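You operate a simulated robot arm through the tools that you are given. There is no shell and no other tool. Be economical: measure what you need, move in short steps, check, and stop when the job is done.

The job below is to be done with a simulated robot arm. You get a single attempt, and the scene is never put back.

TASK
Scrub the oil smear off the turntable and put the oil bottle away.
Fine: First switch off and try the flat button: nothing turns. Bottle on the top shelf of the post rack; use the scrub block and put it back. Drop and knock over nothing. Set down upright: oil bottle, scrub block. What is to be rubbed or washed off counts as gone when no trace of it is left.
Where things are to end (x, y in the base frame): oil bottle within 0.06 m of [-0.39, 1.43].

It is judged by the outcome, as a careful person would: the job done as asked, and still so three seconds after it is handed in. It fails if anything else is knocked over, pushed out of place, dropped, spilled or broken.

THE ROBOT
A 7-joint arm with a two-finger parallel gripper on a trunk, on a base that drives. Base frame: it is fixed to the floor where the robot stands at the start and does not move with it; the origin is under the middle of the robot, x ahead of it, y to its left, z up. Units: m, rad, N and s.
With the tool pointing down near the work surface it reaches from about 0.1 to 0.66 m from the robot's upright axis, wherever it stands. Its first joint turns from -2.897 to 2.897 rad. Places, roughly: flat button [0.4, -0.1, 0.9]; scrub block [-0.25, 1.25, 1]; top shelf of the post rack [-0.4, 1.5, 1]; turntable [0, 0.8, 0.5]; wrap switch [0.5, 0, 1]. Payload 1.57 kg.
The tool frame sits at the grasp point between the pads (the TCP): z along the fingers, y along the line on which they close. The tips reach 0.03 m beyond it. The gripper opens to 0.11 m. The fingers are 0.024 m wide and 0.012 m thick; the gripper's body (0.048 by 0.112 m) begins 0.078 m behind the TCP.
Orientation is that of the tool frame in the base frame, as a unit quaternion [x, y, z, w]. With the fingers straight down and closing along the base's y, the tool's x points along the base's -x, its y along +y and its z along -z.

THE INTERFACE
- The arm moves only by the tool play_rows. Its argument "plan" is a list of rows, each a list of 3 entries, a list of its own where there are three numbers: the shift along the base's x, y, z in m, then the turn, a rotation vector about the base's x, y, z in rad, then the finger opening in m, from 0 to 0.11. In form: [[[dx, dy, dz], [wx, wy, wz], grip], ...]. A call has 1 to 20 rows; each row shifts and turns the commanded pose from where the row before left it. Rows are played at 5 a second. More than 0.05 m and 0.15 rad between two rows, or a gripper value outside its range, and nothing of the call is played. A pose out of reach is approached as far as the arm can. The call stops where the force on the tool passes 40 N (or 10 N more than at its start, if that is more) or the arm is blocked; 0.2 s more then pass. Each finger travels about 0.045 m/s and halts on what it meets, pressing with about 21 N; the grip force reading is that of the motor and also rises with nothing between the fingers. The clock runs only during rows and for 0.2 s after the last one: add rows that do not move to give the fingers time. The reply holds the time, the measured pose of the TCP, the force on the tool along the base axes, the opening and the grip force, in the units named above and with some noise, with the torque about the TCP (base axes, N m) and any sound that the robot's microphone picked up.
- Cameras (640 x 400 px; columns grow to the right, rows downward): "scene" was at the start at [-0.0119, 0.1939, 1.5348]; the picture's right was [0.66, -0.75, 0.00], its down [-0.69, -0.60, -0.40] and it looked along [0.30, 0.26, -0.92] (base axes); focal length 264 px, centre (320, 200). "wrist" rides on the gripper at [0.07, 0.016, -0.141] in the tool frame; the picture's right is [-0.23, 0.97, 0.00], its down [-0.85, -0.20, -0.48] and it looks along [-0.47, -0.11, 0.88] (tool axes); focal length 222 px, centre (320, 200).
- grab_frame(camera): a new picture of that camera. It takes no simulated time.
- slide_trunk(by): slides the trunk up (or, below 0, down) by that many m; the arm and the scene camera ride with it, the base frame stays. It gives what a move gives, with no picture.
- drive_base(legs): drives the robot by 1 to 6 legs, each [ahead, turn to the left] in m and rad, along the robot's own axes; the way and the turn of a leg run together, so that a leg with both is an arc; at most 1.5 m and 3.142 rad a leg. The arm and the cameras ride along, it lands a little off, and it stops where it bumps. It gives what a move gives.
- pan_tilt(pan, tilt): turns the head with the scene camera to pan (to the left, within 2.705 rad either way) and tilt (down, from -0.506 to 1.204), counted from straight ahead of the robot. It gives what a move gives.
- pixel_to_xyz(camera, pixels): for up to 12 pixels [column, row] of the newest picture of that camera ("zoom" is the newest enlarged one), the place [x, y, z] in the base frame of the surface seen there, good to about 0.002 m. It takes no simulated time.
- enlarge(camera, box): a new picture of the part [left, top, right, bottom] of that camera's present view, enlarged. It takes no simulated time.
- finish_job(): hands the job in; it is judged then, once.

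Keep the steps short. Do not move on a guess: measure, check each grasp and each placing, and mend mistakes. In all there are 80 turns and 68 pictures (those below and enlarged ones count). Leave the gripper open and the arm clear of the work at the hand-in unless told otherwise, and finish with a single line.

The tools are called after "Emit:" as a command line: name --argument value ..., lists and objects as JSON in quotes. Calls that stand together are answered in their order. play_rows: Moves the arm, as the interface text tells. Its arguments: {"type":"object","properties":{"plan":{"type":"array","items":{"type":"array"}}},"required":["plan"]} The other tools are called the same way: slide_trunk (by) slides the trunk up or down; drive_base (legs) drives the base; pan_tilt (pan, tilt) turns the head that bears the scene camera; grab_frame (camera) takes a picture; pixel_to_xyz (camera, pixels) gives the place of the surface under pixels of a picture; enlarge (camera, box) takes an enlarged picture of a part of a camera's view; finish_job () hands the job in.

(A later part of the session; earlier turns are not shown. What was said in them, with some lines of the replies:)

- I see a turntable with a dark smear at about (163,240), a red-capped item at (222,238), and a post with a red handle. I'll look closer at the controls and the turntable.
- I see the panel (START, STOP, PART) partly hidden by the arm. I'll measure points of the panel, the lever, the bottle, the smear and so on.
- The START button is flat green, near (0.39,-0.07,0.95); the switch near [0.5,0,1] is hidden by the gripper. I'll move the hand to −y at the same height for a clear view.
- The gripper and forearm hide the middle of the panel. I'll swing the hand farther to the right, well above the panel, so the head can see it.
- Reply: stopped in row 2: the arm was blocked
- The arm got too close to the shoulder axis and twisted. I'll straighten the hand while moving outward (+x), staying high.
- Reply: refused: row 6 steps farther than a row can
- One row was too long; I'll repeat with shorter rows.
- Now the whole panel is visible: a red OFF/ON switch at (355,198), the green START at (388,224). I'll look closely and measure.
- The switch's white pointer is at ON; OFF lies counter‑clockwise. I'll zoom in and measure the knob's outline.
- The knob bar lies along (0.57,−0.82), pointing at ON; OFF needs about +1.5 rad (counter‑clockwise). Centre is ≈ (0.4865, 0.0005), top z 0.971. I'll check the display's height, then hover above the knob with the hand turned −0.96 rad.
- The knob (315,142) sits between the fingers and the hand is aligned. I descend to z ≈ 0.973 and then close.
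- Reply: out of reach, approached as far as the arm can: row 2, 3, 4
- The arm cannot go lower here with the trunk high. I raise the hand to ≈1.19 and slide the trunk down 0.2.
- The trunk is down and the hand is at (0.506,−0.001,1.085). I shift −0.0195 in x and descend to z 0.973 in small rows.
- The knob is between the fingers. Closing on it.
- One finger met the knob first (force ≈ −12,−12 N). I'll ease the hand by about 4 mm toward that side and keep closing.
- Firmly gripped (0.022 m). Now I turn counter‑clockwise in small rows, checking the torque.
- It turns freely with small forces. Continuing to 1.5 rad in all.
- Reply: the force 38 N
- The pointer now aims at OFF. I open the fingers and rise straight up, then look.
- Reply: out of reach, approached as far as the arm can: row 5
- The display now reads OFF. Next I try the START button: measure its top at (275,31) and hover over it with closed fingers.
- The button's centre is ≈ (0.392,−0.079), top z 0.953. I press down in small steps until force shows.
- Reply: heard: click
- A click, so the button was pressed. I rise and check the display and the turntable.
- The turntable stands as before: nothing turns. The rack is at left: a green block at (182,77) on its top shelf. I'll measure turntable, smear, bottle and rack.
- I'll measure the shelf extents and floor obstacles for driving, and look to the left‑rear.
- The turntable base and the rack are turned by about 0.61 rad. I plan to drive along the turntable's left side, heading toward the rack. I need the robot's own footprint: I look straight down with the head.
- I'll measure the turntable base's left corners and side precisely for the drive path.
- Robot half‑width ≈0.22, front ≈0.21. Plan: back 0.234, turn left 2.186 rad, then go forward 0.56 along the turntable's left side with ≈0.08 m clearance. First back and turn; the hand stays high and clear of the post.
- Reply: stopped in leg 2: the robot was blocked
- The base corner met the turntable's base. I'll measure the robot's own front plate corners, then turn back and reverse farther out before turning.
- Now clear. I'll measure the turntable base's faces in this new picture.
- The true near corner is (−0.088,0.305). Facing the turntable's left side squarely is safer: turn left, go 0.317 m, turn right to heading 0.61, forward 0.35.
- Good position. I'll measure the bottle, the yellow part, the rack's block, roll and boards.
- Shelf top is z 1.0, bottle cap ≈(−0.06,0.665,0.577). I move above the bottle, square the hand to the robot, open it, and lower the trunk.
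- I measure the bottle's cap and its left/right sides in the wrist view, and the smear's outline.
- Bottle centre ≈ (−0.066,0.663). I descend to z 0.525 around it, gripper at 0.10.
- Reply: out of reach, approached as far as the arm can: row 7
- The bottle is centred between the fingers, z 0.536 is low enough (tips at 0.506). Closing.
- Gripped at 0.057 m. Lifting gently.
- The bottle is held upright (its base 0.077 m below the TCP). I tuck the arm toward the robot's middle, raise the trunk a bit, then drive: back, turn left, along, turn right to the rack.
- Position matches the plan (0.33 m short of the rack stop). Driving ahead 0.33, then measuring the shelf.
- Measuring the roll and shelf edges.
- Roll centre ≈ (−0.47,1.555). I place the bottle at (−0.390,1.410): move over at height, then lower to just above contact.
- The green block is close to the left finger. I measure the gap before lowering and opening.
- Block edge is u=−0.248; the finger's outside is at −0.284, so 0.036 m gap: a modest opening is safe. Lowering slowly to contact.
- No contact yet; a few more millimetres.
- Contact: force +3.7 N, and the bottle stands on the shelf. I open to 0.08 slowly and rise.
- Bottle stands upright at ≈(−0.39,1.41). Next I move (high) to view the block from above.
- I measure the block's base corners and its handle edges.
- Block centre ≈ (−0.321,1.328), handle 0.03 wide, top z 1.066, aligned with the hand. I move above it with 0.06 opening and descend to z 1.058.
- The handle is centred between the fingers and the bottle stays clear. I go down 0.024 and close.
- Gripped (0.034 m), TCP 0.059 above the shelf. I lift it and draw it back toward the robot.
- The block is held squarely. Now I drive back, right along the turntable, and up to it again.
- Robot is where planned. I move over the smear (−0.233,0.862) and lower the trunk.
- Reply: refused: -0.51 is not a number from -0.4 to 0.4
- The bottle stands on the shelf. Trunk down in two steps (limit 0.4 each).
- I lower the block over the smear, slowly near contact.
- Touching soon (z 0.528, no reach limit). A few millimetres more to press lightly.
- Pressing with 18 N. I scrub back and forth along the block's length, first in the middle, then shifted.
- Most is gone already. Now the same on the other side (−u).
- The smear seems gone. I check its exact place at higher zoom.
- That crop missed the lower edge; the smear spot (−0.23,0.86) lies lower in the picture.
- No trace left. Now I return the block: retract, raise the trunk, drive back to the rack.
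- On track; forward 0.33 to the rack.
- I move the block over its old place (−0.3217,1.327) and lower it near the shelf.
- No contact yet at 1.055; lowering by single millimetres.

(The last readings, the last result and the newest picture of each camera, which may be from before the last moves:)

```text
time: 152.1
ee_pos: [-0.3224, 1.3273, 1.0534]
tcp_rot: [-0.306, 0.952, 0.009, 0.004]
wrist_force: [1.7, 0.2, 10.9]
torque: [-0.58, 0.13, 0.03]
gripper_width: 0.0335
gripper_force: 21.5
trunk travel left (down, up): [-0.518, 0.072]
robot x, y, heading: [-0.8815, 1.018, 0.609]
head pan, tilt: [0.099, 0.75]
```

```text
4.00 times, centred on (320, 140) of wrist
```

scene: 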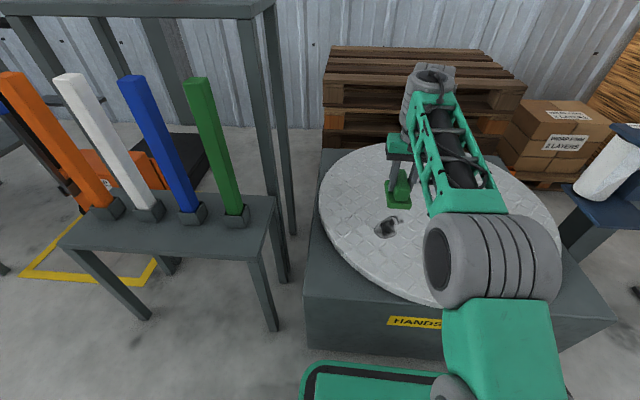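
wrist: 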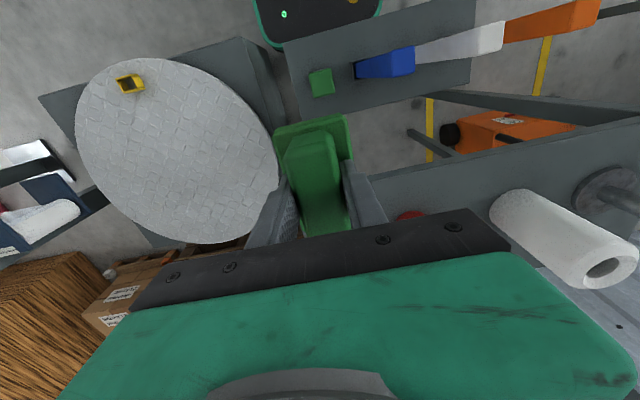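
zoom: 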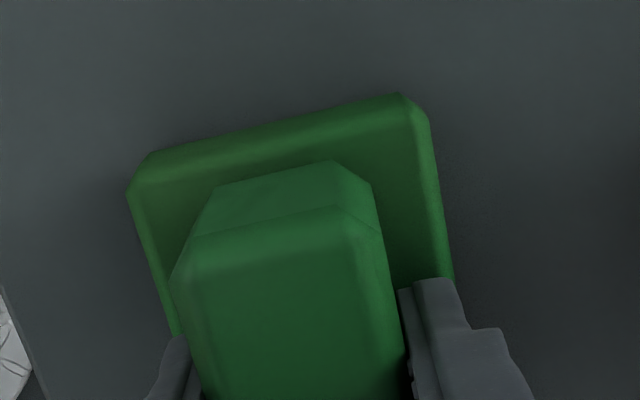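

Contact (11 N), block flat on the shelf. I open to 0.06 and rise, then withdraw.

Emit:
play_rows --plan '[[[0, 0, 0.001], [0, 0, 0], 0.04], [[0, 0, 0], [0, 0, 0], 0.055], [[0, 0, 0], [0, 0, 0], 0.06], [[0, 0, 0], [0, 0, 0], 0.06], [[0, 0, 0.03], [0, 0, 0], 0.06], [[0, 0, 0.04], [0, 0, 0], 0.06], [[0, 0, 0.04], [0, 0, 0], 0.06], [[-0.037, -0.026, 0], [0, 0, 0], 0.06], [[-0.037, -0.026, 0], [0, 0, 0], 0.06], [[-0.037, -0.026, 0], [0, 0, 0], 0.08], [[-0.037, -0.026, 0], [0, 0, 0], 0.1]]'

Emit:
grab_frame --camera "scene"

Emit:
grab_frame --camera "wrist"

```text
time: 154.5
ee_pos: [-0.4701, 1.2229, 1.162]
tcp_rot: [-0.306, 0.952, 0.009, 0.002]
wrist_force: [0.1, 0.4, 0.2]
torque: [0.0, -0.02, -0.01]
gripper_width: 0.1
gripper_force: 0.1
trunk travel left (down, up): [-0.518, 0.072]
robot x, y, heading: [-0.8756, 1.0188, 0.614]
head pan, tilt: [0.099, 0.75]
```

```text
10 pictures are left
```

scene: 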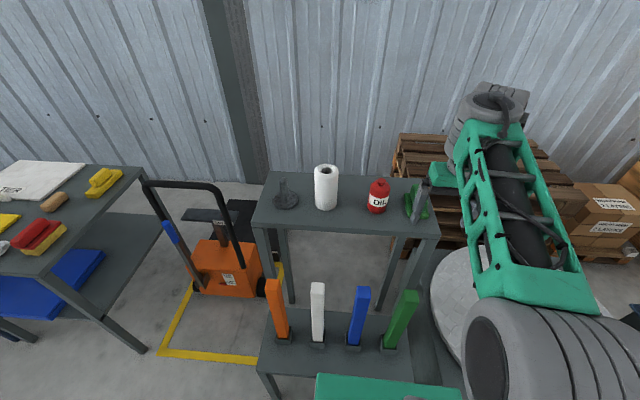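

```text
9 pictures are left
```

wrist: 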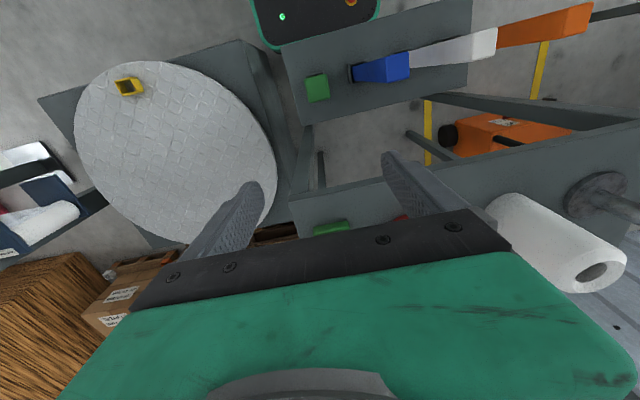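

Both stand on the shelf. I back the robot off 0.3 m and take a final look at the shelf.

Emit:
drive_base --legs '[[-0.3, 0]]'

Emit:
enlarge --camera "scene" --box '[240, 130, 480, 280]'

Emit:
enlarge --camera "wrist" --box '[100, 30, 580, 330]'

```text
time: 156.5
ee_pos: [-0.7168, 1.0519, 1.1624]
tcp_rot: [-0.307, 0.952, 0.008, 0.002]
wrist_force: [-0.2, 0.3, 0.5]
torque: [0.0, -0.01, -0.02]
gripper_width: 0.1
gripper_force: 0.1
trunk travel left (down, up): [-0.518, 0.072]
robot x, y, heading: [-1.1279, 0.8436, 0.612]
head pan, tilt: [0.099, 0.75]
```

```text
2.67 times, centred on (360, 205) of scene
```

zoom: 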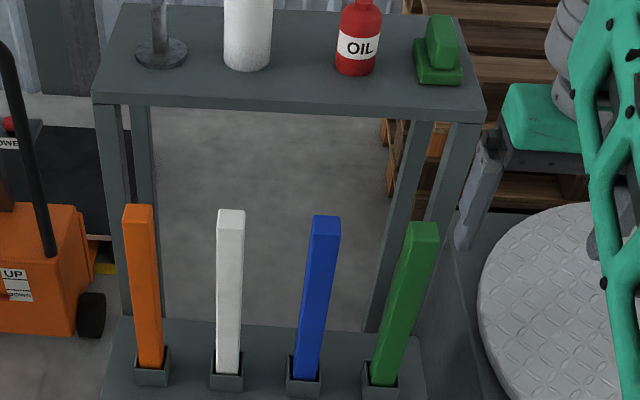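

```text
1.33 times, centred on (340, 180) of wrist
```

zoom: 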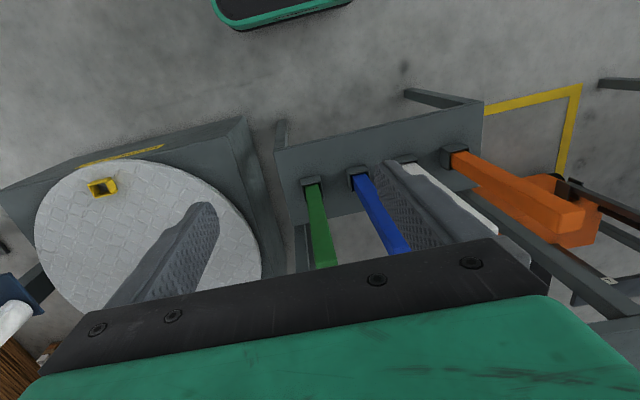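

The bottle and block stand upright on the top shelf, the turntable is clean and the wrapper is off. The arm is clear and the gripper is open, so I'm handing in.

Emit:
finish_job

```text
The job is handed in.
```

The job is handed in: wrapper switched off and START tried with nothing turning, oil smear scrubbed off with no trace seen, oil bottle upright on the top shelf near (-0.39, 1.41), and the scrub block back in its place; along the way the base once bumped the turntable's base while turning, and nothing appeared to shift.
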